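You operate a simulated robot arm through the tools that you are given. There is no shell and no other tool.

Carry out the task below with a simulated robot arm. There is one attempt and no reset: what you move stays moved.

Task
Draw the paper out to mark 3 and tear it off.
Fine: paper bar down to tear at the perforation, up again after; the clamp stays a little past the mark.

The check looks at the end state, three seconds after you hand in, the way a careful person would. Anything else that was tipped, shoved, dropped, spilled or broken makes it a failure.

Robot
A 6-joint arm with a two-finger gripper, fixed in place. Base frame: the origin is at the foot of the arm, x ahead of it, y to its left, z up. Units: cm, rad, N and s.
It reaches about 129.8 cm from its shoulder. Its first joint turns from -2.601 to 2.601 rad. Payload 1.57 kg.
Tool frame: the origin (TCP) lies between the finger pads and is the grasp point; the fingertips stand 2.1 cm ahead of it; z points along the fingers, y is the line along which they close. Largest opening 7 cm; the body of the gripper starts 5 cm behind the TCP.
Orientation is that of the tool frame in the base frame, as [roll, pitch, yaw] about the fixed x, y, z axes, in that order (R = Rz(yaw) Ry(pitch) Rx(roll)). With the fingers straight down and closing along the base's y, the tool's x points along the base's -x, its y along +y and its z along -z.

Tools
- The arm moves only by the tool jog_arm. Its argument "increments" is a list that holds one entry, the list of rows, each a list of 7 numbers: the shift along the tool's x, y, z in units of 300 mm (1.0 is 300 mm), then the turn, a rotation vector about the tool's x, y, z in units of 45 degrees (1.0 is 45 degrees), then the gripper command, from -1 (fully open) to 1 (shut), values between in proportion. In form: [[[x, y, z, rx, ry, rz, grip], ...]]. A call has 1 to 20 rows; each row is the pose to reach, as a shift and turn from the pose commanded when the call began, along the tool's axes at that moment. A call with a number of a shift or a turn outside -1 to 1 is refused whole. A row lasts 0.2 s, in which the tool goes at most 5 cm and 0.15 rad; a call with a longer step from one row to the next is refused whole, and so is a gripper value outside its range. Where a pose cannot be reached the arm comes as near as it can. A force on the tool above 40 N (or 10 N above the force at the start of the call, whichever is more), or a blocked arm, ends the call early, and 0.2 s more pass. Each finger halts on what it meets, pressing with about 22 N; the grip force reading is that of the motor and also rises with nothing between the fingers. The clock runs only during rows and for 0.2 s after the last one: add rows that repeat a pose to give the fingers time. It gives the time, the measured TCP pose, the force on the tool (base axes), the opening and the grip force at its end, in the units of the frame above (readings bear some noise), with the torque about the TCP (base axes, N m) and any sound that the robot's microphone picked up.
- Cameras (640 x 400 px; columns grow to the right, rows downward): "scene" is fixed at [21.7, -64.8, 143.83]; the picture's right is [-0.21, -0.98, 0.00], its down [-0.84, 0.18, -0.51] and it looks along [0.49, -0.11, -0.86] (base axes); focal length 214 px, centre (320, 200). "wrist" rides on the gripper at [7.9, 0.4, -8.1] in the tool frame; the picture's right is [-0.05, 1.00, 0.00], its down [-0.67, -0.04, -0.74] and it looks along [-0.74, -0.04, 0.67] (tool axes); focal length 256 px, centre (320, 200). There is no depth. A picture from a camera that has moved, and an enlarged one, comes with that camera's place and axes in the base frame and with its lens.
- capture(camera): a new picture of that camera. It takes no simulated time.
- move_column(by): slides the trunk up (or, below 0, down) by that many cm; the arm rides with it, the base frame stays. It gives what a move gives, with no picture.
- inspect(camera, box): a new picture of the part [left, top, right, bottom] of that camera's present view, enlarged. It takes no simulated time.
- finish_job(): hands the job in; it is judged then, once.

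Places have to be worked out from the pictures, the camera data and where the tool is seen. Open the gripper and draw the arm clear of the work before you hand the job in, unless the task says otherwise.

The tools are called after ">>>" as name(argument=value, ...) on one line, values as JSON. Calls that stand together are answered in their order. jog_arm: Moves the arm, as the interface text tells. Its arguments: {"type":"object","properties":{"increments":{"type":"array","items":{"type":"array","items":{"type":"array","items":{"type":"number"}}}}},"required":["increments"]} The other tools are called the same way: move_column (by) slides the trunk up or down; capture (camera) takes a picture; inspect (camera, box) takes an enlarged picture of a part of a camera's view; finish_job () hands the job in.

At the start:

```text
clock: 0.0
eef_pos: [34.55, -51.6, 123.93]
orientation: [-3.14, -0.001, 3.141]
wrist_force: [-0.5, 1.0, 0.7]
wrist_torque: [0.05, 0.0, -0.01]
width: 7.02
grasp_force: 0.1
trunk travel left (down, up): [-92.0, 5.0]
```

scene: 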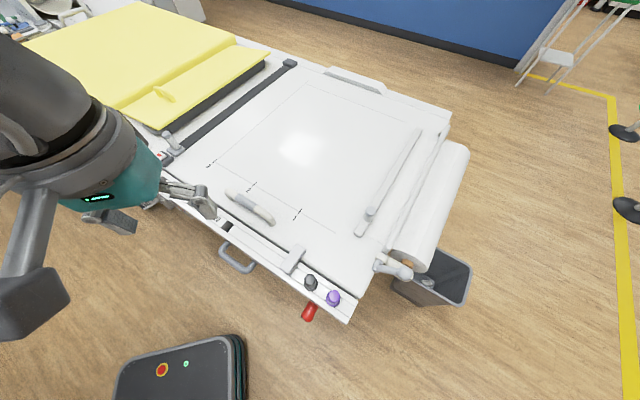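
wrist: 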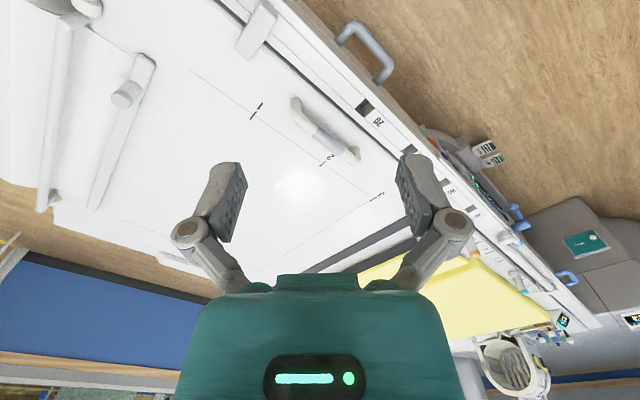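

I start by looking closely at the table, to understand the paper roll, the bars, the marks and the clamp.

>>> inspect(camera="scene", box=[300, 60, 480, 320])

>>> inspect(camera="scene", box=[140, 60, 320, 240])

>>> inspect(camera="scene", box=[200, 200, 380, 330])

>>> inspect(camera="wrist", box=[0, 0, 320, 220])

>>> inspect(camera="wrist", box=[320, 60, 640, 280])

```text
1.54 times, centred on (390, 190) of scene
camera zoom: at [21.7, -64.8, 143.83], right [-0.21, -0.98, 0.0], down [-0.84, 0.18, -0.51], along [0.49, -0.11, -0.86], focal length 330 px, centre (212, 215)
```

zoom: 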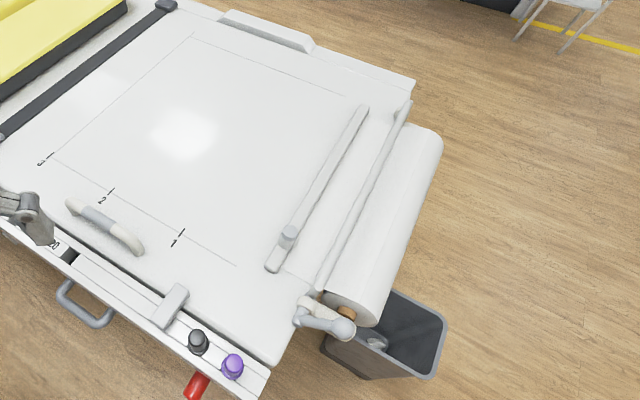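

```text
2.22 times, centred on (230, 150) of scene
camera zoom: at [21.7, -64.8, 143.83], right [-0.21, -0.98, 0.0], down [-0.84, 0.18, -0.51], along [0.49, -0.11, -0.86], focal length 477 px, centre (520, 311)
```

zoom: 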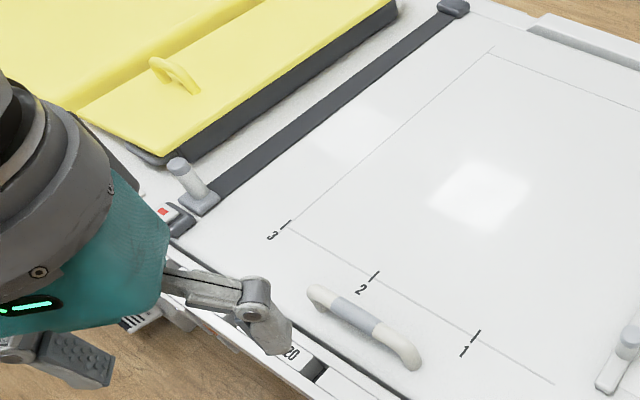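

```text
3.08 times, centred on (290, 265) of scene
camera zoom: at [21.7, -64.8, 143.83], right [-0.21, -0.98, 0.0], down [-0.84, 0.18, -0.51], along [0.49, -0.11, -0.86], focal length 660 px, centre (412, 0)
```

zoom: 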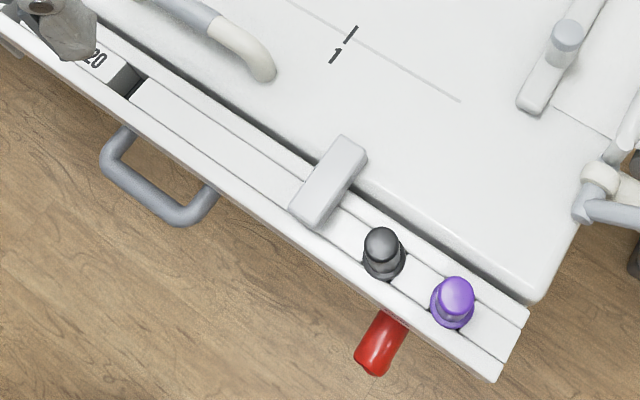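

```text
1.82 times, centred on (160, 110) of wrist
camera zoom: at [26.97, -51.38, 132.0], right [0.05, 1.0, 0.0], down [0.67, -0.04, 0.74], along [0.74, -0.04, -0.67], focal length 465 px, centre (611, 364)
```

zoom: 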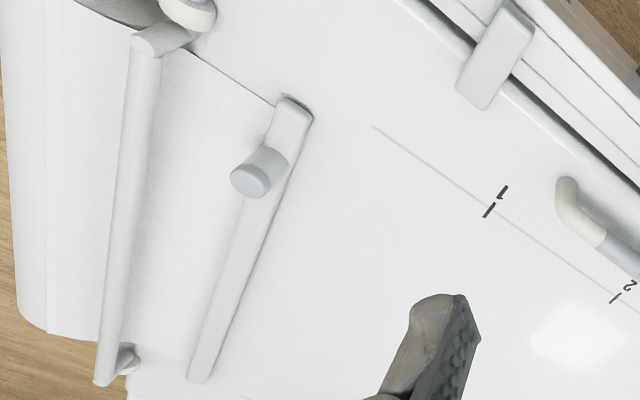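

```text
1.82 times, centred on (480, 170) of wrist
camera zoom: at [26.97, -51.38, 132.0], right [0.05, 1.0, 0.0], down [0.67, -0.04, 0.74], along [0.74, -0.04, -0.67], focal length 465 px, centre (29, 254)
```

zoom: 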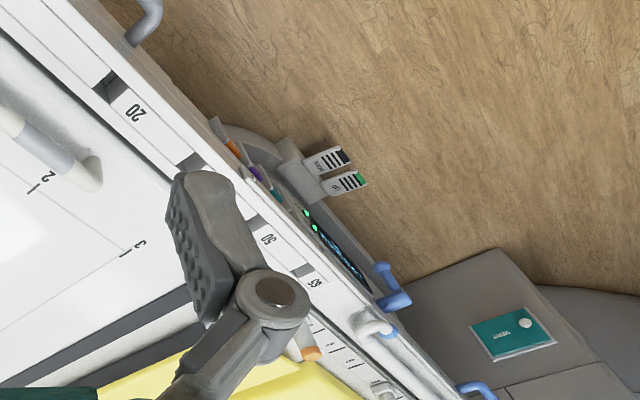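

The tabletop works out at about z = 84.8. The draw direction runs at about 45° (+x, +y), with the marks about 18.7 cm apart. The clamp post top is near (44.9, -83.9, 92.6), and the paper bar sits next to the roll. I'll turn the wrist 45° and move to a safe height to see the paper bar and its lever.

>>> jog_arm(increments=[[[0.076, -0.088, 0.071, 0, 0, 0.125, -1], [0.152, -0.177, 0.142, 0, 0, 0.25, -1], [0.229, -0.265, 0.213, 0, 0, 0.375, -1], [0.305, -0.353, 0.283, 0, 0, 0.5, -1], [0.381, -0.442, 0.354, 0, 0, 0.625, -1], [0.457, -0.53, 0.425, 0, 0, 0.75, -1], [0.534, -0.619, 0.496, 0, 0, 0.875, -1], [0.61, -0.707, 0.567, 0, 0, 1.0, -1], [0.61, -0.707, 0.567, 0, 0, 1.0, -1]]])

>>> capture(camera="wrist")

>>> capture(camera="scene")

```text
clock: 2.0
eef_pos: [16.54, -72.46, 123.87]
orientation: [3.141, 0.0, 2.355]
wrist_force: [0.0, -0.9, 0.0]
wrist_torque: [0.0, 0.01, 0.02]
width: 6.98
grasp_force: 0.0
out of reach, approached as far as the arm can: row 1, 2, 3, 4, 5, 6, 7, 8, 9
trunk travel left (down, up): [-92.0, 5.0]
```

```text
taken
camera wrist: at [11.4, -66.69, 132.01], right [0.74, 0.67, 0.0], down [0.45, -0.5, 0.74], along [0.5, -0.55, -0.67], focal length 256 px, centre (320, 200)
```

wrist: 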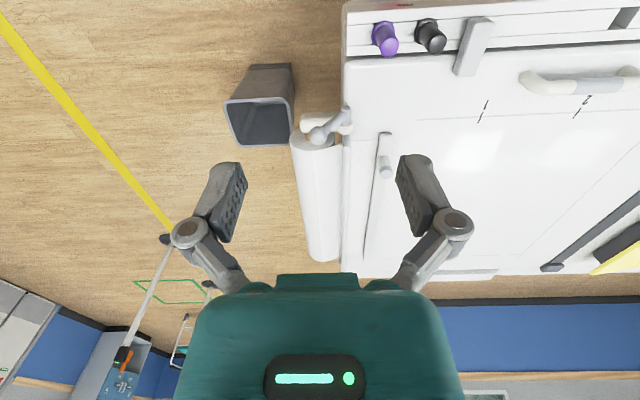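

```text
taken
```

scene: 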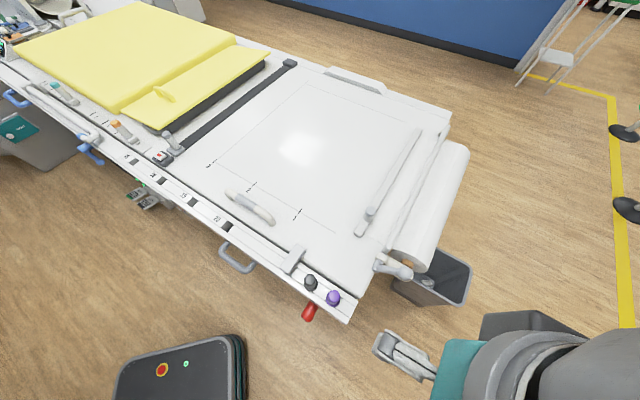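

The x, y and turn were reached but z was not, so the arm cannot lower from this trunk height. I'll lower the trunk by 15 cm, which puts the TCP near z = 109, still well above everything, and look again.

>>> move_column(by=-15)

>>> capture(camera="wrist")

>>> capture(camera="scene")

```text
clock: 3.8
eef_pos: [16.61, -72.44, 108.74]
orientation: [-3.141, 0.001, 2.355]
wrist_force: [-0.3, -0.3, -0.7]
wrist_torque: [-0.01, 0.01, 0.0]
width: 6.98
grasp_force: 0.0
trunk travel left (down, up): [-77.0, 20.0]
```

```text
taken
camera wrist: at [11.4, -66.7, 117.01], right [0.74, 0.67, 0.0], down [0.45, -0.5, 0.74], along [0.5, -0.55, -0.67], focal length 256 px, centre (320, 200)
```

wrist: 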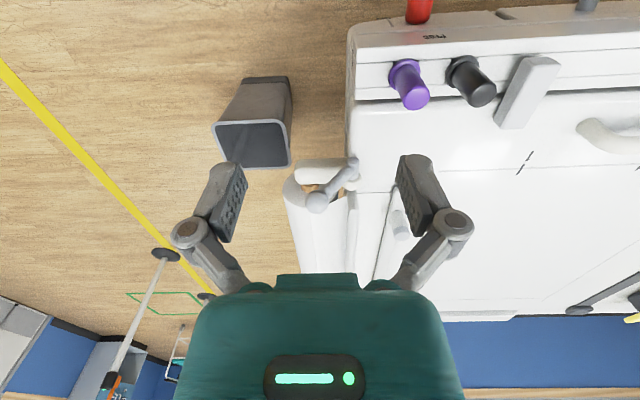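

```text
taken
```

scene: 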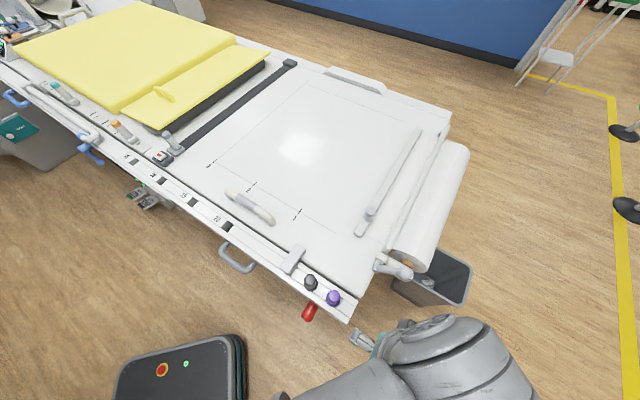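

The column works for height. The lever beside the roll is now in view, so I'll zoom in on it and on the clamp post in both cameras.

>>> inspect(camera="wrist", box=[270, 120, 430, 220])

>>> inspect(camera="wrist", box=[260, 140, 500, 290])

>>> inspect(camera="scene", box=[340, 200, 436, 290])

>>> inspect(camera="scene", box=[60, 50, 320, 250])

```text
4.00 times, centred on (350, 170) of wrist
camera zoom: at [11.4, -66.7, 117.01], right [0.74, 0.67, 0.0], down [0.45, -0.5, 0.74], along [0.5, -0.55, -0.67], focal length 1024 px, centre (200, 320)
```

zoom: 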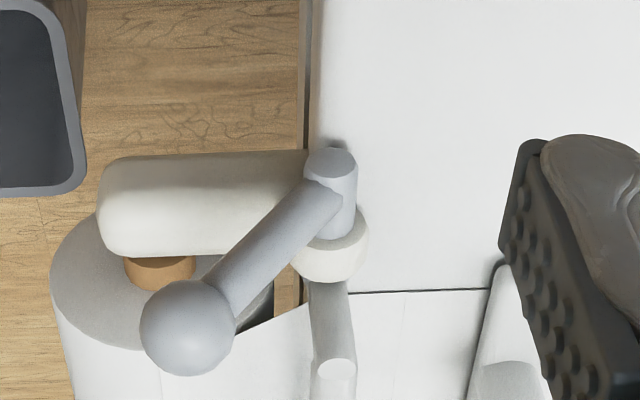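

```text
2.67 times, centred on (380, 215) of wrist
camera zoom: at [11.4, -66.7, 117.01], right [0.74, 0.67, 0.0], down [0.45, -0.5, 0.74], along [0.5, -0.55, -0.67], focal length 683 px, centre (160, 160)
```

zoom: 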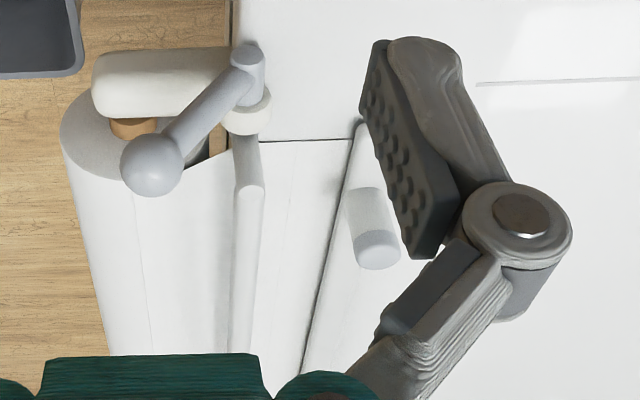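

```text
4.44 times, centred on (388, 245) of scene
camera zoom: at [21.7, -64.8, 143.83], right [-0.21, -0.98, 0.0], down [-0.84, 0.18, -0.51], along [0.49, -0.11, -0.86], focal length 953 px, centre (18, 0)
```

zoom: 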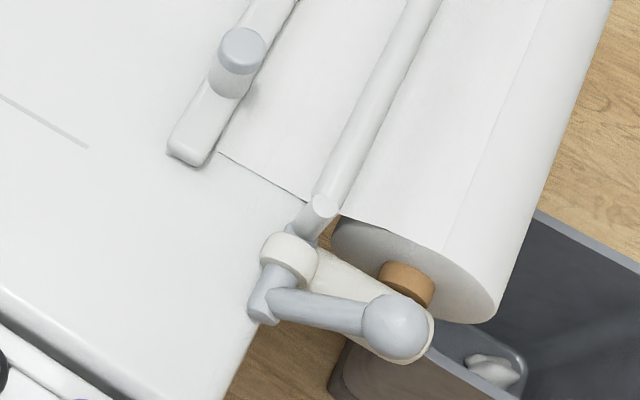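

```text
2.00 times, centred on (190, 150) of scene
camera zoom: at [21.7, -64.8, 143.83], right [-0.21, -0.98, 0.0], down [-0.84, 0.18, -0.51], along [0.49, -0.11, -0.86], focal length 429 px, centre (580, 300)
```

zoom: 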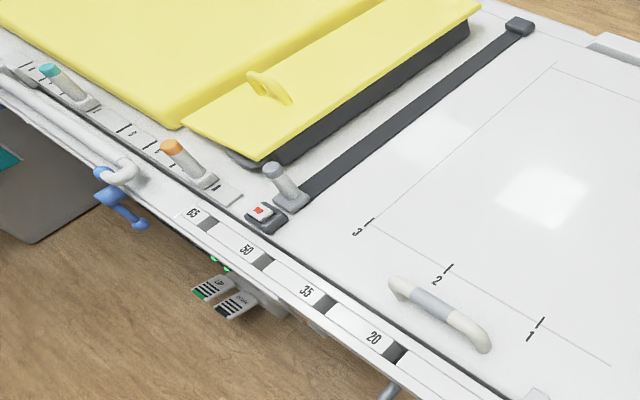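

I triangulated the following:
- **Ball of the bar lever:** about (27.2, -85.1, 95.4).
- **Lever pivot:** about (30.5, -81.1, 88.4).
- **Bar:** raised, straight above the pivot at z ≈ 93.
- **Clamp post:** top at about (44.6, -83.8, 93).

The fingers now close along the draw direction, so I move above the clamp post, keeping this height.

>>> jog_arm(increments=[[[-0.133, 0.056, 0, 0, 0, 0, -1], [-0.265, 0.112, 0, 0, 0, 0, -1], [-0.398, 0.168, 0, 0, 0, 0, -1], [-0.53, 0.224, 0, 0, 0, 0, -1], [-0.663, 0.28, 0, 0, 0, 0, -1], [-0.795, 0.336, 0, 0, 0, 0, -1], [-0.928, 0.392, 0, 0, 0, 0, -1], [-0.928, 0.392, 0, 0, 0, 0, -1]]])

>>> capture(camera="wrist")

>>> capture(camera="scene")

```text
clock: 5.5
eef_pos: [44.55, -83.55, 108.86]
orientation: [3.142, 0.001, 2.356]
wrist_force: [-0.2, 0.1, -0.6]
wrist_torque: [0.01, -0.02, -0.06]
width: 6.98
grasp_force: 0.1
trunk travel left (down, up): [-77.0, 20.0]
```

```text
taken
camera wrist: at [39.35, -77.83, 117.0], right [0.74, 0.67, 0.0], down [0.45, -0.5, 0.74], along [0.5, -0.55, -0.67], focal length 256 px, centre (320, 200)
```

wrist: 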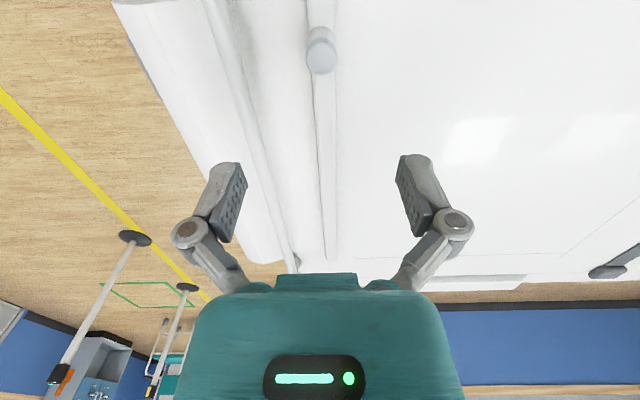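

```text
taken
```

scene: 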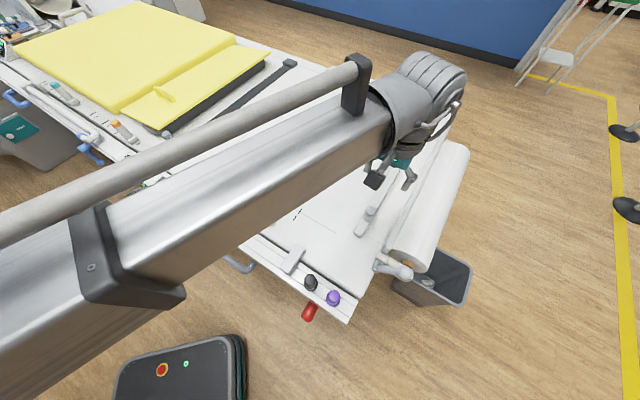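

The post appears centred between the fingers, computed at (44.8, -83.8) against a TCP of (44.55, -83.55). I lower the trunk 10 cm and check again before closing in.

>>> move_column(by=-10)

>>> capture(camera="wrist")

>>> capture(camera="scene")

```text
clock: 6.9
eef_pos: [44.52, -83.62, 98.92]
orientation: [-3.141, 0.0, 2.356]
wrist_force: [0.6, -0.4, 0.6]
wrist_torque: [0.0, 0.02, -0.01]
width: 7.01
grasp_force: 0.1
trunk travel left (down, up): [-67.0, 30.0]
```

```text
taken
camera wrist: at [39.32, -77.85, 107.0], right [0.74, 0.67, 0.0], down [0.45, -0.5, 0.74], along [0.5, -0.55, -0.67], focal length 256 px, centre (320, 200)
```

wrist: 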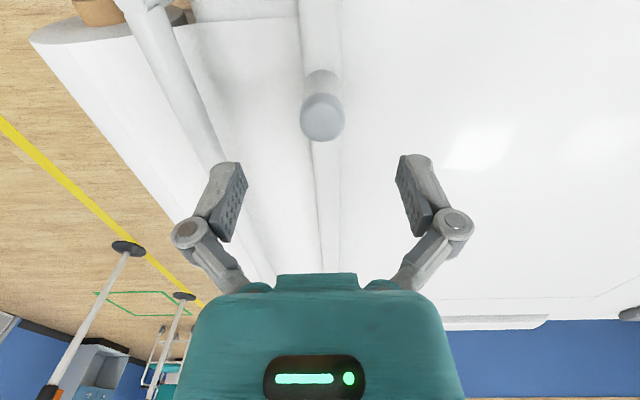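

```text
taken
```

scene: 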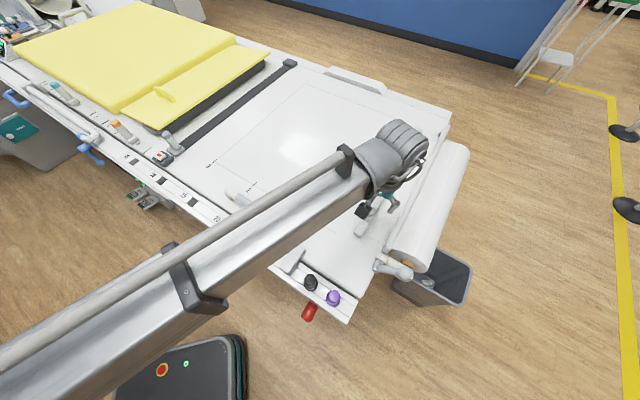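

The post top is at (44.8, -83.8, 93.1) with a diameter of about 2.6 cm. I narrow the opening to about 5 cm so the knuckles keep clear of the paper bar, and shift 0.3 cm across to centre on the post.

>>> jog_arm(increments=[[[-0.01, 0, 0, 0, 0, 0, -0.43], [-0.01, 0, 0, 0, 0, 0, -0.43], [-0.01, 0, 0, 0, 0, 0, -0.43]]])

>>> move_column(by=-5)

>>> capture(camera="wrist")

```text
clock: 7.7
eef_pos: [44.7, -83.92, 98.83]
orientation: [3.141, -0.001, 2.355]
wrist_force: [-0.5, -0.1, -0.2]
wrist_torque: [0.01, -0.03, -0.02]
width: 5.0
grasp_force: 0.1
trunk travel left (down, up): [-67.0, 30.0]
```

```text
clock: 8.6
eef_pos: [44.69, -83.82, 93.82]
orientation: [3.142, 0.002, 2.355]
wrist_force: [0.0, -0.4, -0.3]
wrist_torque: [-0.02, 0.01, -0.02]
width: 4.99
grasp_force: 0.0
trunk travel left (down, up): [-62.0, 35.0]
```

```text
taken
camera wrist: at [39.52, -78.07, 102.0], right [0.74, 0.67, 0.0], down [0.45, -0.5, 0.74], along [0.5, -0.55, -0.67], focal length 256 px, centre (320, 200)
```

wrist: 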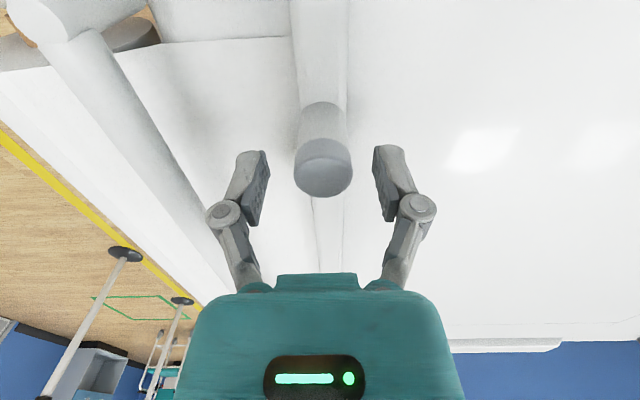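

The post is between the fingers. I lower another 3.3 cm, so the tips come to about z = 88.4, above the clamp bar.

>>> move_column(by=-3.3)

>>> capture(camera="wrist")

>>> inspect(camera="scene", box=[330, 150, 450, 290])

```text
clock: 9.4
eef_pos: [44.79, -83.76, 90.45]
orientation: [3.141, 0.001, 2.355]
wrist_force: [-0.2, 0.0, -1.0]
wrist_torque: [-0.02, -0.03, -0.01]
width: 5.01
grasp_force: 0.2
trunk travel left (down, up): [-58.7, 38.3]
```

```text
taken
camera wrist: at [39.52, -78.07, 98.7], right [0.74, 0.67, 0.0], down [0.45, -0.5, 0.74], along [0.5, -0.55, -0.67], focal length 256 px, centre (320, 200)
```

wrist: 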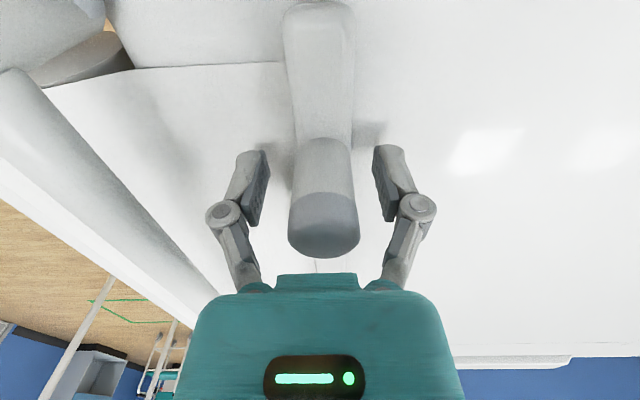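

```text
2.86 times, centred on (390, 220) of scene
camera zoom: at [21.7, -64.8, 143.83], right [-0.21, -0.98, 0.0], down [-0.84, 0.18, -0.51], along [0.49, -0.11, -0.86], focal length 613 px, centre (120, 143)
```

zoom: 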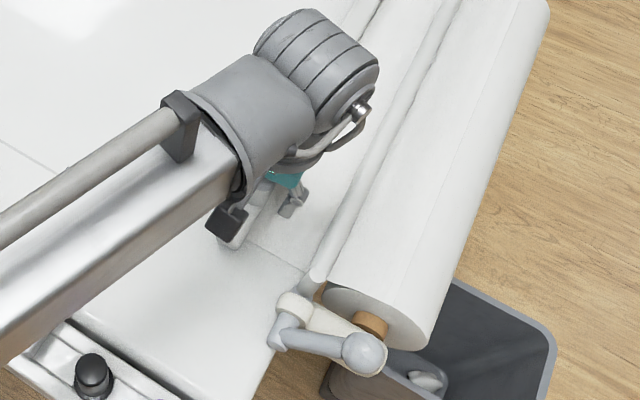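

The post is well centred between the pads, so I close the gripper on it.

>>> jog_arm(increments=[[[0, 0, 0, 0, 0, 0, 0.3], [0, 0, 0, 0, 0, 0, 1], [0, 0, 0, 0, 0, 0, 1], [0, 0, 0, 0, 0, 0, 1], [0, 0, 0, 0, 0, 0, 1]]])

>>> capture(camera="wrist")

```text
clock: 10.6
eef_pos: [44.86, -83.84, 90.59]
orientation: [3.141, -0.001, 2.355]
wrist_force: [8.4, 7.4, 2.6]
wrist_torque: [0.42, -0.17, -0.03]
width: 2.71
grasp_force: 32.0
trunk travel left (down, up): [-58.7, 38.3]
```

```text
taken
camera wrist: at [39.62, -77.97, 98.74], right [0.74, 0.67, 0.0], down [0.45, -0.5, 0.74], along [0.5, -0.55, -0.67], focal length 256 px, centre (320, 200)
```

wrist: 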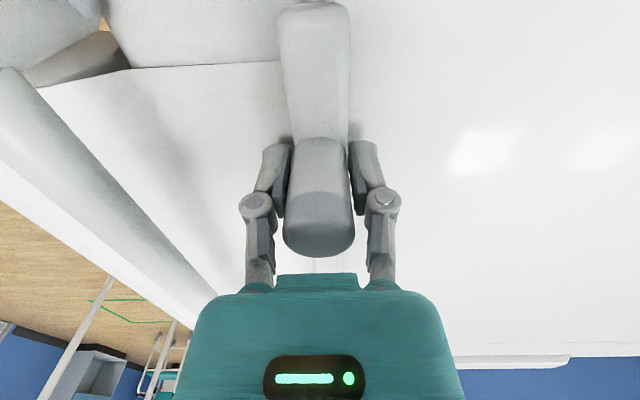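

Gripped at 2.7 cm width, with a small residual force of about 11 N along the draw direction. I start drawing the paper slowly, 10 cm along the tool's +y, and check the forces and pictures.

>>> jog_arm(increments=[[[0, 0.02, 0, 0, 0, 0, 1], [0, 0.045, 0, 0, 0, 0, 1], [0, 0.075, 0, 0, 0, 0, 1], [0, 0.11, 0, 0, 0, 0, 1], [0, 0.145, 0, 0, 0, 0, 1], [0, 0.18, 0, 0, 0, 0, 1], [0, 0.215, 0, 0, 0, 0, 1], [0, 0.25, 0, 0, 0, 0, 1], [0, 0.285, 0, 0, 0, 0, 1], [0, 0.315, 0, 0, 0, 0, 1], [0, 0.333, 0, 0, 0, 0, 1]]])

>>> capture(camera="wrist")

>>> capture(camera="scene")

```text
clock: 13.0
eef_pos: [51.77, -76.69, 90.51]
orientation: [3.141, 0.0, 2.355]
wrist_force: [3.2, -2.6, 8.0]
wrist_torque: [0.29, 0.5, -0.04]
width: 2.7
grasp_force: 31.9
trunk travel left (down, up): [-58.7, 38.3]
```

```text
taken
camera wrist: at [46.59, -70.95, 98.72], right [0.74, 0.67, 0.0], down [0.45, -0.5, 0.75], along [0.5, -0.55, -0.67], focal length 256 px, centre (320, 200)
```

wrist: 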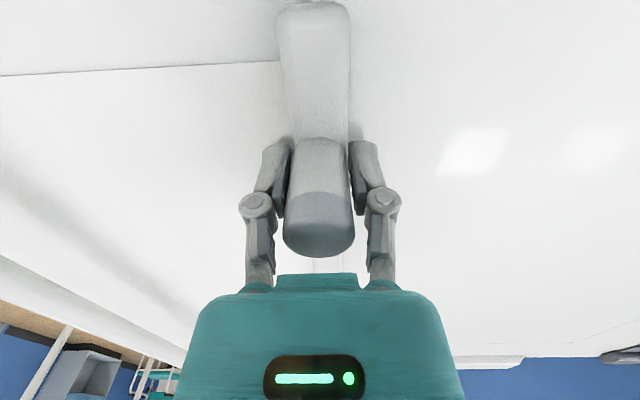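

```text
taken
```

scene: 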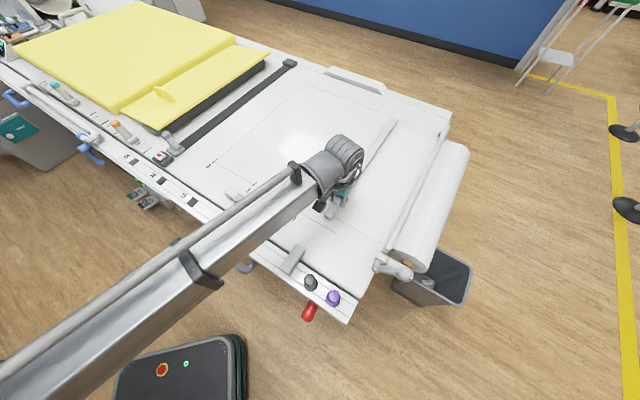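

The clamp follows and the paper comes with it. The pull is light, with a small sideways reading of about 4 N along +n (across the table). I continue 10 cm with a tiny 0.1 cm shift toward +n to learn the sign of that side load.

>>> jog_arm(increments=[[[-0.001, 0.025, 0, 0, 0, 0, 1], [-0.002, 0.055, 0, 0, 0, 0, 1], [-0.003, 0.09, 0, 0, 0, 0, 1], [-0.0035, 0.125, 0, 0, 0, 0, 1], [-0.0035, 0.16, 0, 0, 0, 0, 1], [-0.0035, 0.195, 0, 0, 0, 0, 1], [-0.0035, 0.23, 0, 0, 0, 0, 1], [-0.0035, 0.265, 0, 0, 0, 0, 1], [-0.0035, 0.3, 0, 0, 0, 0, 1], [-0.0035, 0.325, 0, 0, 0, 0, 1], [-0.0035, 0.333, 0, 0, 0, 0, 1]]])

>>> capture(camera="wrist")

>>> capture(camera="scene")

```text
clock: 15.4
eef_pos: [58.9, -69.72, 90.54]
orientation: [-3.14, -0.003, 2.356]
wrist_force: [-9.9, 10.1, -8.2]
wrist_torque: [0.26, 0.51, 0.0]
width: 2.68
grasp_force: 31.8
trunk travel left (down, up): [-58.7, 38.3]
```

```text
taken
camera wrist: at [53.68, -64.0, 98.74], right [0.74, 0.67, 0.0], down [0.45, -0.5, 0.74], along [0.5, -0.55, -0.67], focal length 256 px, centre (320, 200)
```

wrist: 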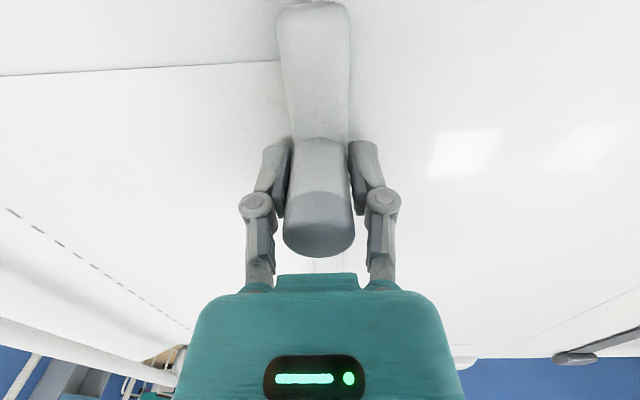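

```text
taken
```

scene: 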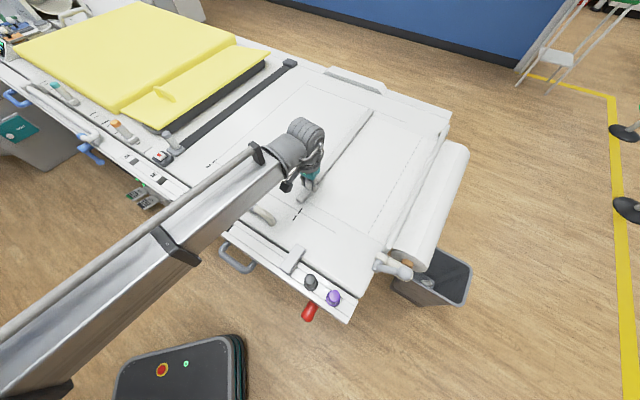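

The sideways force flipped to about -14 N, so the clamp runs on a stiff guide that is nearly exactly parallel to the tool's y. I take back most of the 0.1 cm shift and continue 20 cm. A dashed perforation line has also come out from under the bar.

>>> jog_arm(increments=[[[0.0026, 0.01, 0, 0, 0, 0, 1], [0.0026, 0.035, 0, 0, 0, 0, 1], [0.0026, 0.07, 0, 0, 0, 0, 1], [0.0026, 0.105, 0, 0, 0, 0, 1], [0.0026, 0.14, 0, 0, 0, 0, 1], [0.0026, 0.175, 0, 0, 0, 0, 1], [0.0026, 0.21, 0, 0, 0, 0, 1], [0.0026, 0.245, 0, 0, 0, 0, 1], [0.0026, 0.28, 0, 0, 0, 0, 1], [0.0026, 0.315, 0, 0, 0, 0, 1], [0.0026, 0.35, 0, 0, 0, 0, 1], [0.0026, 0.385, 0, 0, 0, 0, 1], [0.0026, 0.42, 0, 0, 0, 0, 1], [0.0026, 0.455, 0, 0, 0, 0, 1], [0.0026, 0.49, 0, 0, 0, 0, 1], [0.0026, 0.525, 0, 0, 0, 0, 1], [0.0026, 0.56, 0, 0, 0, 0, 1], [0.0026, 0.595, 0, 0, 0, 0, 1], [0.0026, 0.625, 0, 0, 0, 0, 1], [0.0026, 0.645, 0, 0, 0, 0, 1]]])

>>> capture(camera="wrist")

>>> capture(camera="scene")

```text
clock: 19.6
eef_pos: [72.59, -55.94, 90.62]
orientation: [3.141, -0.001, 2.357]
wrist_force: [4.0, -3.2, 8.4]
wrist_torque: [-0.59, -0.51, 0.04]
width: 2.69
grasp_force: 32.2
trunk travel left (down, up): [-58.7, 38.3]
```

```text
taken
camera wrist: at [67.3, -50.24, 98.72], right [0.74, 0.67, 0.0], down [0.45, -0.5, 0.74], along [0.5, -0.55, -0.67], focal length 256 px, centre (320, 200)
```

wrist: 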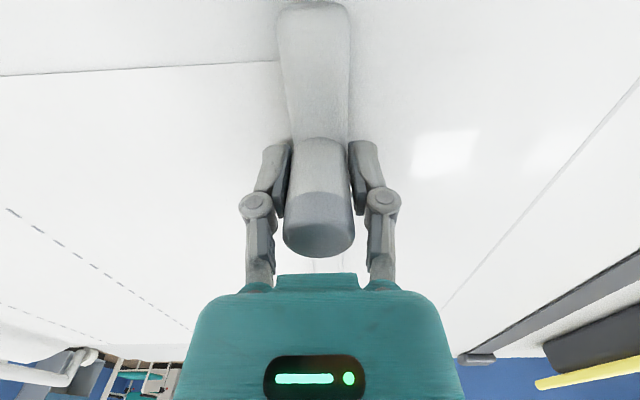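

```text
taken
```

scene: 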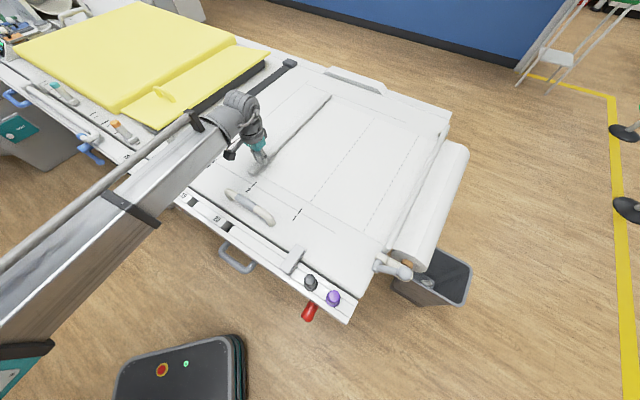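

The clamp is now just past mark 2, and two perforation lines about one mark spacing apart are showing. I zoom in on the scene to measure mark 3, the perforations and the bar.

>>> inspect(camera="scene", box=[280, 90, 480, 290])

>>> inspect(camera="scene", box=[190, 120, 320, 240])

>>> inspect(camera="scene", box=[340, 180, 440, 290])

```text
2.00 times, centred on (380, 190) of scene
camera zoom: at [21.7, -64.8, 143.83], right [-0.21, -0.98, 0.0], down [-0.84, 0.18, -0.51], along [0.49, -0.11, -0.86], focal length 429 px, centre (200, 220)
```

zoom: 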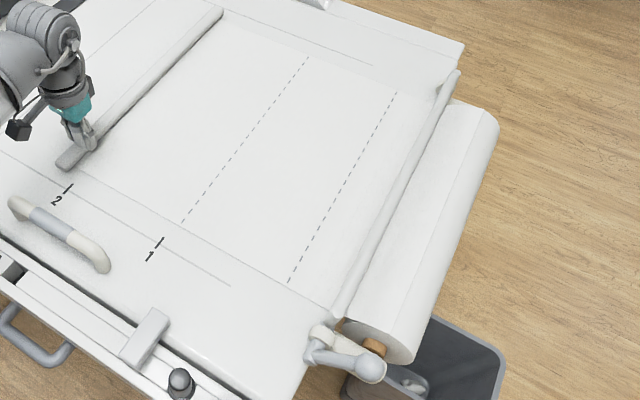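

```text
3.33 times, centred on (255, 180) of scene
camera zoom: at [21.7, -64.8, 143.83], right [-0.21, -0.98, 0.0], down [-0.84, 0.18, -0.51], along [0.49, -0.11, -0.86], focal length 715 px, centre (537, 267)
```

zoom: 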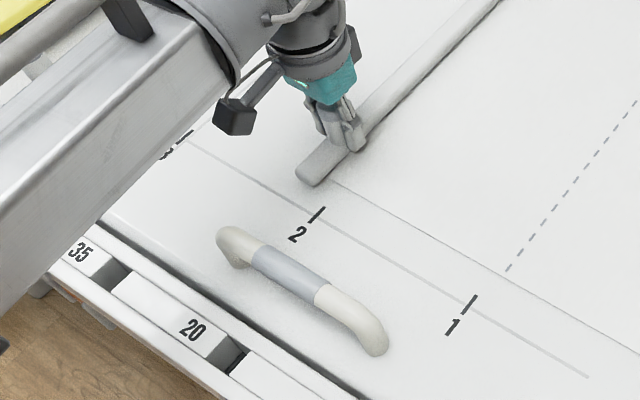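

```text
3.64 times, centred on (390, 235) of scene
camera zoom: at [21.7, -64.8, 143.83], right [-0.21, -0.98, 0.0], down [-0.84, 0.18, -0.51], along [0.49, -0.11, -0.86], focal length 780 px, centre (66, 73)
```

zoom: 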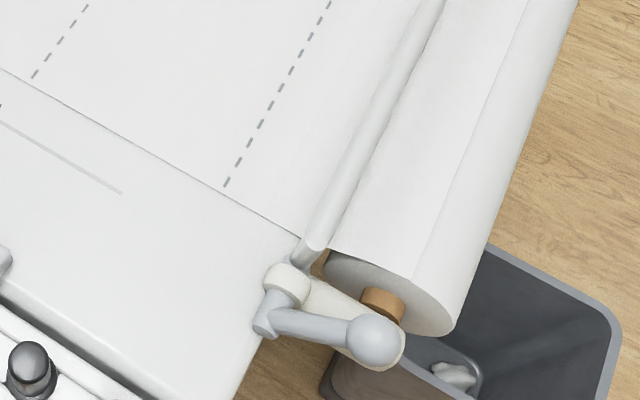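

Perforations are about 19 cm apart. With the clamp at mark 3 (a ≈ 28 along the draw axis) the third perforation should land right at the bar's lowered position. I draw another 16.2 cm and then check against mark 3.

>>> jog_arm(increments=[[[0, 0.02, 0, 0, 0, 0, 1], [0, 0.05, 0, 0, 0, 0, 1], [0, 0.085, 0, 0, 0, 0, 1], [0, 0.12, 0, 0, 0, 0, 1], [0, 0.155, 0, 0, 0, 0, 1], [0, 0.19, 0, 0, 0, 0, 1], [0, 0.225, 0, 0, 0, 0, 1], [0, 0.26, 0, 0, 0, 0, 1], [0, 0.295, 0, 0, 0, 0, 1], [0, 0.33, 0, 0, 0, 0, 1], [0, 0.365, 0, 0, 0, 0, 1], [0, 0.4, 0, 0, 0, 0, 1], [0, 0.435, 0, 0, 0, 0, 1], [0, 0.47, 0, 0, 0, 0, 1], [0, 0.505, 0, 0, 0, 0, 1], [0, 0.525, 0, 0, 0, 0, 1], [0, 0.54, 0, 0, 0, 0, 1], [0, 0.54, 0, 0, 0, 0, 1]]])

>>> capture(camera="wrist")

>>> capture(camera="scene")

```text
clock: 23.4
eef_pos: [84.02, -44.55, 90.54]
orientation: [-3.14, 0.0, 2.357]
wrist_force: [1.9, -4.4, 5.4]
wrist_torque: [-0.65, -0.46, -0.06]
width: 2.67
grasp_force: 32.3
trunk travel left (down, up): [-58.7, 38.3]
```

```text
taken
camera wrist: at [78.76, -38.8, 98.71], right [0.74, 0.67, 0.0], down [0.45, -0.5, 0.75], along [0.5, -0.55, -0.67], focal length 256 px, centre (320, 200)
```

wrist: 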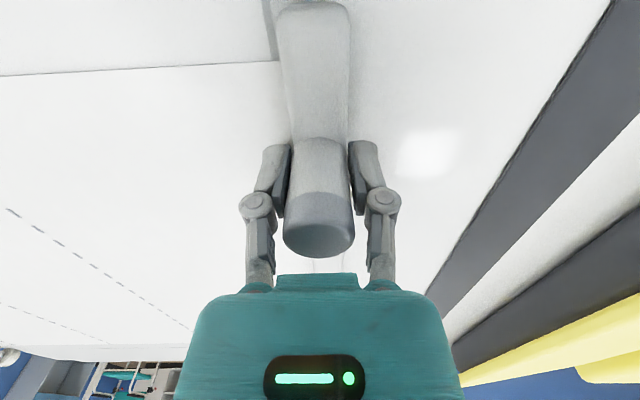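

```text
taken
```

scene: 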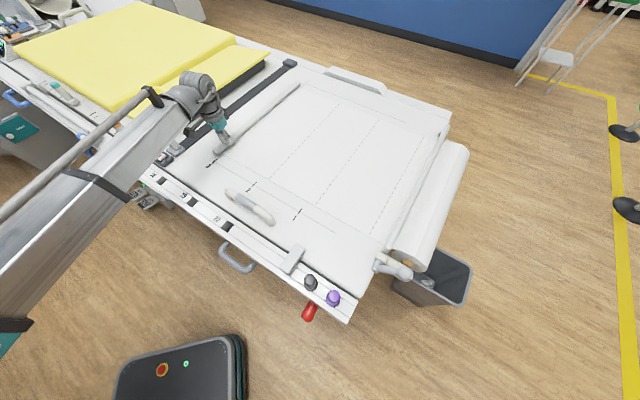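

A grey line of mark 3 shows at the trailing edge of the clamp bar. I zoom in to judge the exact position.

>>> inspect(camera="wrist", box=[220, 0, 420, 120])

>>> inspect(camera="scene", box=[180, 70, 320, 190])

>>> inspect(camera="scene", box=[190, 120, 260, 180])

>>> inspect(camera="scene", box=[340, 180, 440, 290])

```text
3.20 times, centred on (320, 60) of wrist
camera zoom: at [78.76, -38.8, 98.71], right [0.74, 0.67, 0.0], down [0.45, -0.5, 0.75], along [0.5, -0.55, -0.67], focal length 819 px, centre (320, 648)
```

zoom: 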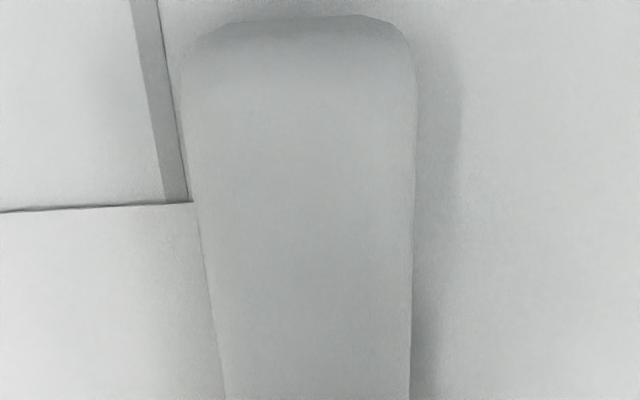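

```text
3.33 times, centred on (250, 130) of scene
camera zoom: at [21.7, -64.8, 143.83], right [-0.21, -0.98, 0.0], down [-0.84, 0.18, -0.51], along [0.49, -0.11, -0.86], focal length 715 px, centre (553, 433)
```

zoom: 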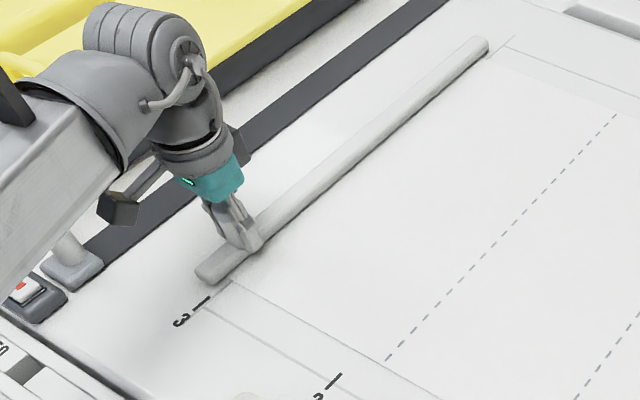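

```text
6.67 times, centred on (225, 150) of scene
camera zoom: at [21.7, -64.8, 143.83], right [-0.21, -0.98, 0.0], down [-0.84, 0.18, -0.51], along [0.49, -0.11, -0.86], focal length 1430 px, centre (953, 533)
```

zoom: 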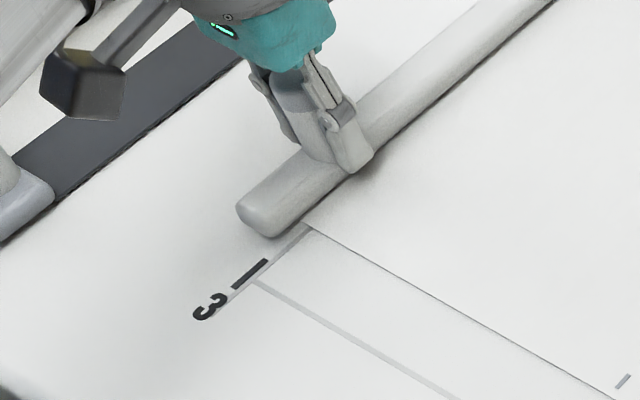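

```text
3.64 times, centred on (390, 235) of scene
camera zoom: at [21.7, -64.8, 143.83], right [-0.21, -0.98, 0.0], down [-0.84, 0.18, -0.51], along [0.49, -0.11, -0.86], focal length 780 px, centre (66, 73)
```

zoom: 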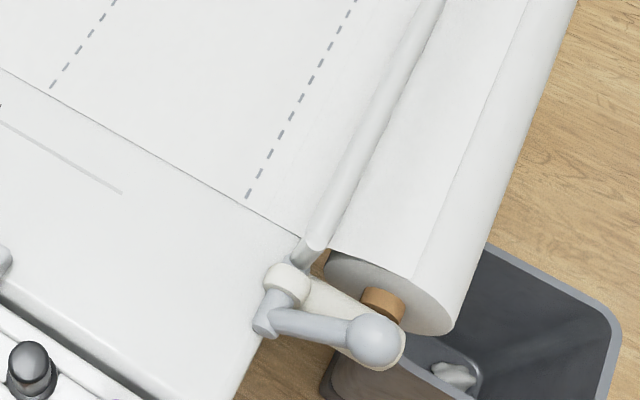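

With refined camera axes and the known 16 cm pull as a scale check, the tabletop is at z ≈ 87.8. Mark 3 is at a ≈ 26, so the clamp (a ≈ 28) is already a little past it, and the third perforation is just beside the bar. I open the fingers to release the post and raise the trunk clear.

>>> jog_arm(increments=[[[0, 0, 0, 0, 0, 0, 0.2], [0, 0, 0, 0, 0, 0, -0.1], [0, 0, 0, 0, 0, 0, -0.43], [0, 0, 0, 0, 0, 0, -0.43], [0, 0, 0, 0, 0, 0, -0.43]]])

>>> capture(camera="wrist")

```text
clock: 24.6
eef_pos: [84.01, -44.56, 90.49]
orientation: [-3.141, 0.0, 2.356]
wrist_force: [-2.4, -1.6, -1.5]
wrist_torque: [0.02, 0.0, -0.01]
width: 5.11
grasp_force: 0.7
trunk travel left (down, up): [-58.7, 38.3]
```

```text
taken
camera wrist: at [78.77, -38.8, 98.69], right [0.74, 0.67, 0.0], down [0.45, -0.5, 0.74], along [0.5, -0.55, -0.67], focal length 256 px, centre (320, 200)
```

wrist: 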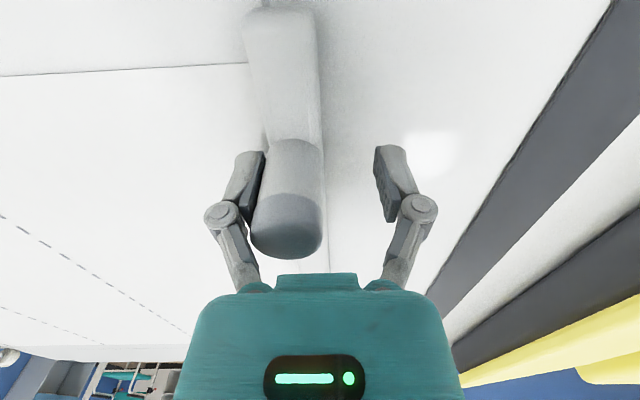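

When I opened, the clamp moved back about 1.1 cm and stayed against the left finger with about 3 N, so the paper may be pulling it back. I test this by backing the left finger off just 0.4 cm to see whether the post follows.

>>> jog_arm(increments=[[[0, -0.007, 0, 0, 0, 0, -0.43], [0, -0.0135, 0, 0, 0, 0, -0.43], [0, -0.0135, 0, 0, 0, 0, -0.43], [0, -0.0135, 0, 0, 0, 0, -0.43]]])

>>> capture(camera="wrist")

>>> inspect(camera="scene", box=[190, 120, 260, 180])

>>> inspect(camera="scene", box=[340, 180, 440, 290])

```text
clock: 25.6
eef_pos: [83.9, -44.77, 90.52]
orientation: [-3.142, -0.001, 2.355]
wrist_force: [-1.0, 0.5, -0.5]
wrist_torque: [-0.01, 0.01, 0.01]
width: 4.99
grasp_force: 0.2
trunk travel left (down, up): [-58.7, 38.3]
```

```text
taken
camera wrist: at [78.53, -39.1, 98.69], right [0.74, 0.67, 0.0], down [0.45, -0.5, 0.74], along [0.5, -0.55, -0.67], focal length 256 px, centre (320, 200)
```

wrist: 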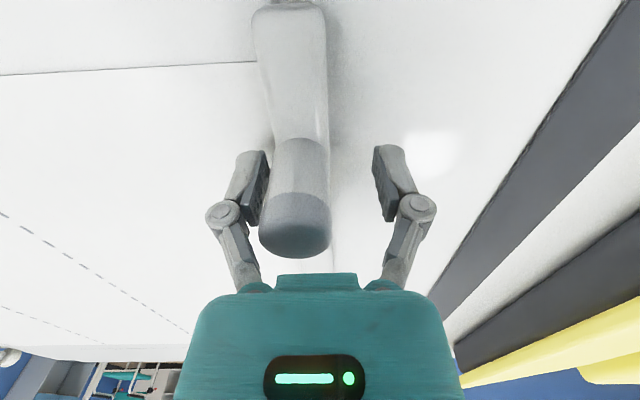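

```text
6.67 times, centred on (225, 150) of scene
camera zoom: at [21.7, -64.8, 143.83], right [-0.21, -0.98, 0.0], down [-0.84, 0.18, -0.51], along [0.49, -0.11, -0.86], focal length 1430 px, centre (953, 533)
```

zoom: 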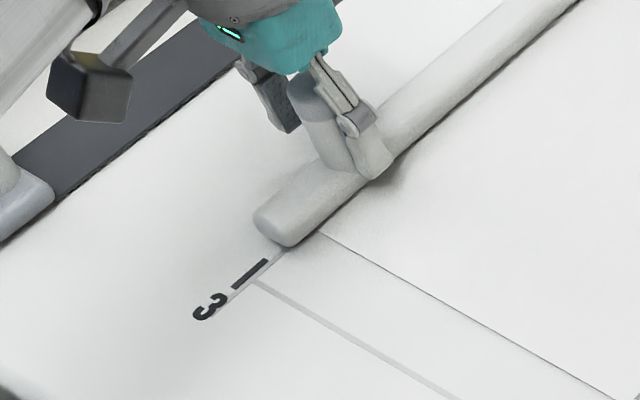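

```text
3.64 times, centred on (390, 235) of scene
camera zoom: at [21.7, -64.8, 143.83], right [-0.21, -0.98, 0.0], down [-0.84, 0.18, -0.51], along [0.49, -0.11, -0.86], focal length 780 px, centre (66, 73)
```

zoom: 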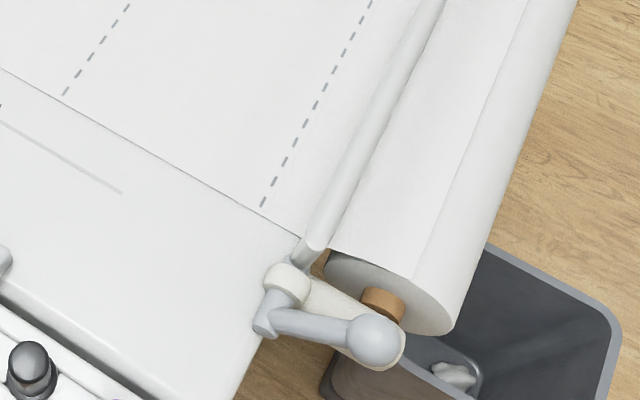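

The post did not follow and the force is about 0, so the clamp is at rest about 0.4 cm past mark 3, and the third perforation sits right beside the bar. I raise the trunk clear of the post.

>>> move_column(by=17)

>>> capture(camera="scene")

>>> capture(camera="wrist")

```text
clock: 27.5
eef_pos: [83.78, -44.87, 107.46]
orientation: [3.141, -0.001, 2.356]
wrist_force: [-0.8, -0.5, 0.1]
wrist_torque: [-0.02, -0.02, -0.01]
width: 4.99
grasp_force: 0.1
trunk travel left (down, up): [-75.7, 21.3]
```

```text
taken
```

scene: 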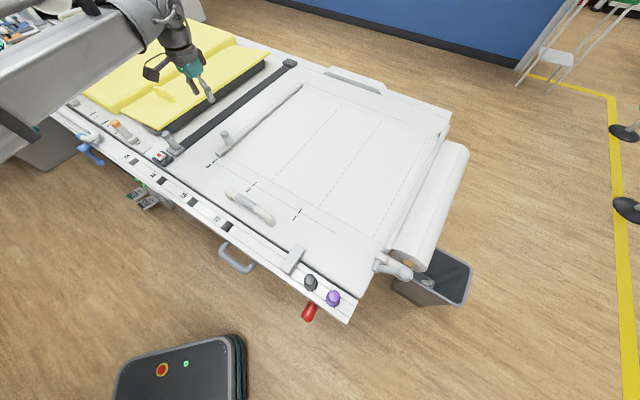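

```text
taken
camera wrist: at [78.54, -39.09, 115.68], right [0.74, 0.67, 0.0], down [0.45, -0.5, 0.74], along [0.5, -0.55, -0.67], focal length 256 px, centre (320, 200)
```

wrist: 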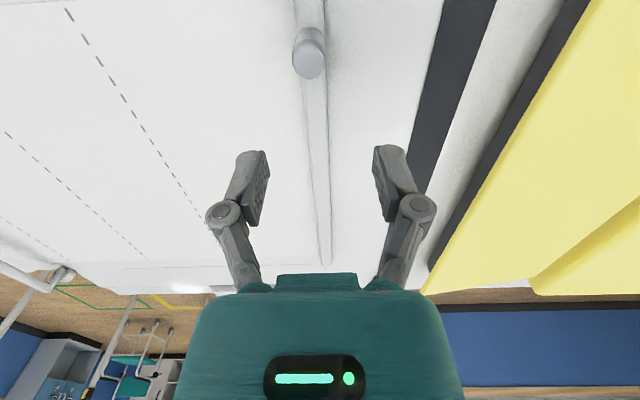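

The clamp stays put at mark 3. I now travel back toward the lever at this height, turning the wrist so the fingers close across the table, along the lever's pivot axis.

>>> jog_arm(increments=[[[0, -0.12, 0, 0, 0, 0.125, -0.43], [0, -0.24, 0, 0, 0, 0.25, -0.43], [0, -0.36, 0, 0, 0, 0.375, -0.43], [0, -0.48, 0, 0, 0, 0.5, -0.43], [0, -0.6, 0, 0, 0, 0.625, -0.43], [0, -0.72, 0, 0, 0, 0.75, -0.43], [0, -0.84, 0, 0, 0, 0.875, -0.43], [0, -0.933, 0, 0, 0, 1.0, -0.43], [0, -0.933, 0, 0, 0, 1.0, -0.43]]])

```text
clock: 29.5
eef_pos: [63.8, -64.77, 107.47]
orientation: [-3.141, 0.001, 1.568]
wrist_force: [-0.6, -0.7, -1.2]
wrist_torque: [0.01, 0.0, 0.03]
width: 4.98
grasp_force: 0.1
trunk travel left (down, up): [-75.7, 21.3]
```

On track at (63.8, -64.8), yaw 90°. Next leg goes toward (42, -76) with the other 45° of turn.

>>> jog_arm(increments=[[[-0.047, -0.091, 0, 0, 0, 0.125, -0.43], [-0.093, -0.182, 0, 0, 0, 0.25, -0.43], [-0.14, -0.273, 0, 0, 0, 0.375, -0.43], [-0.187, -0.364, 0, 0, 0, 0.5, -0.43], [-0.233, -0.454, 0, 0, 0, 0.625, -0.43], [-0.28, -0.545, 0, 0, 0, 0.75, -0.43], [-0.327, -0.636, 0, 0, 0, 0.875, -0.43], [-0.373, -0.727, 0, 0, 0, 1.0, -0.43], [-0.373, -0.727, 0, 0, 0, 1.0, -0.43]]])

>>> capture(camera="wrist")

>>> capture(camera="scene")

```text
clock: 31.5
eef_pos: [42.08, -75.74, 107.55]
orientation: [3.142, -0.001, 0.782]
wrist_force: [-0.3, 0.2, 0.5]
wrist_torque: [-0.01, -0.01, -0.01]
width: 5.0
grasp_force: 0.1
trunk travel left (down, up): [-75.7, 21.3]
```

```text
taken
camera wrist: at [48.11, -70.71, 115.7], right [0.67, -0.74, 0.0], down [-0.5, -0.45, 0.74], along [-0.55, -0.5, -0.67], focal length 256 px, centre (320, 200)
```

wrist: 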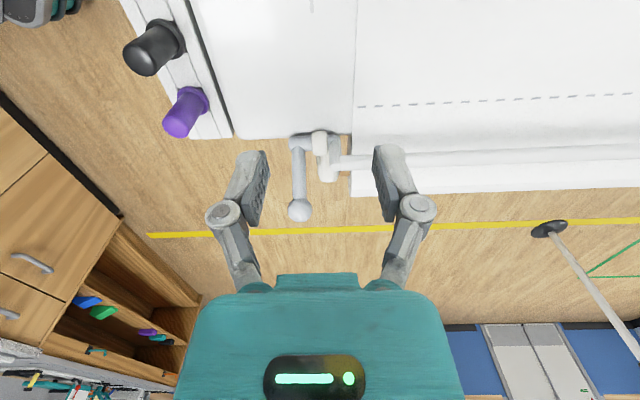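

```text
taken
```

scene: 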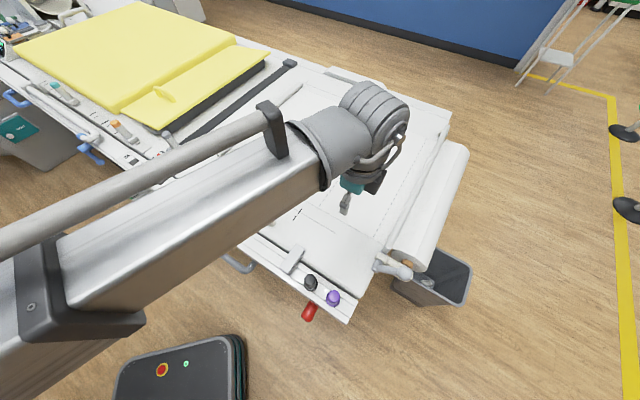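

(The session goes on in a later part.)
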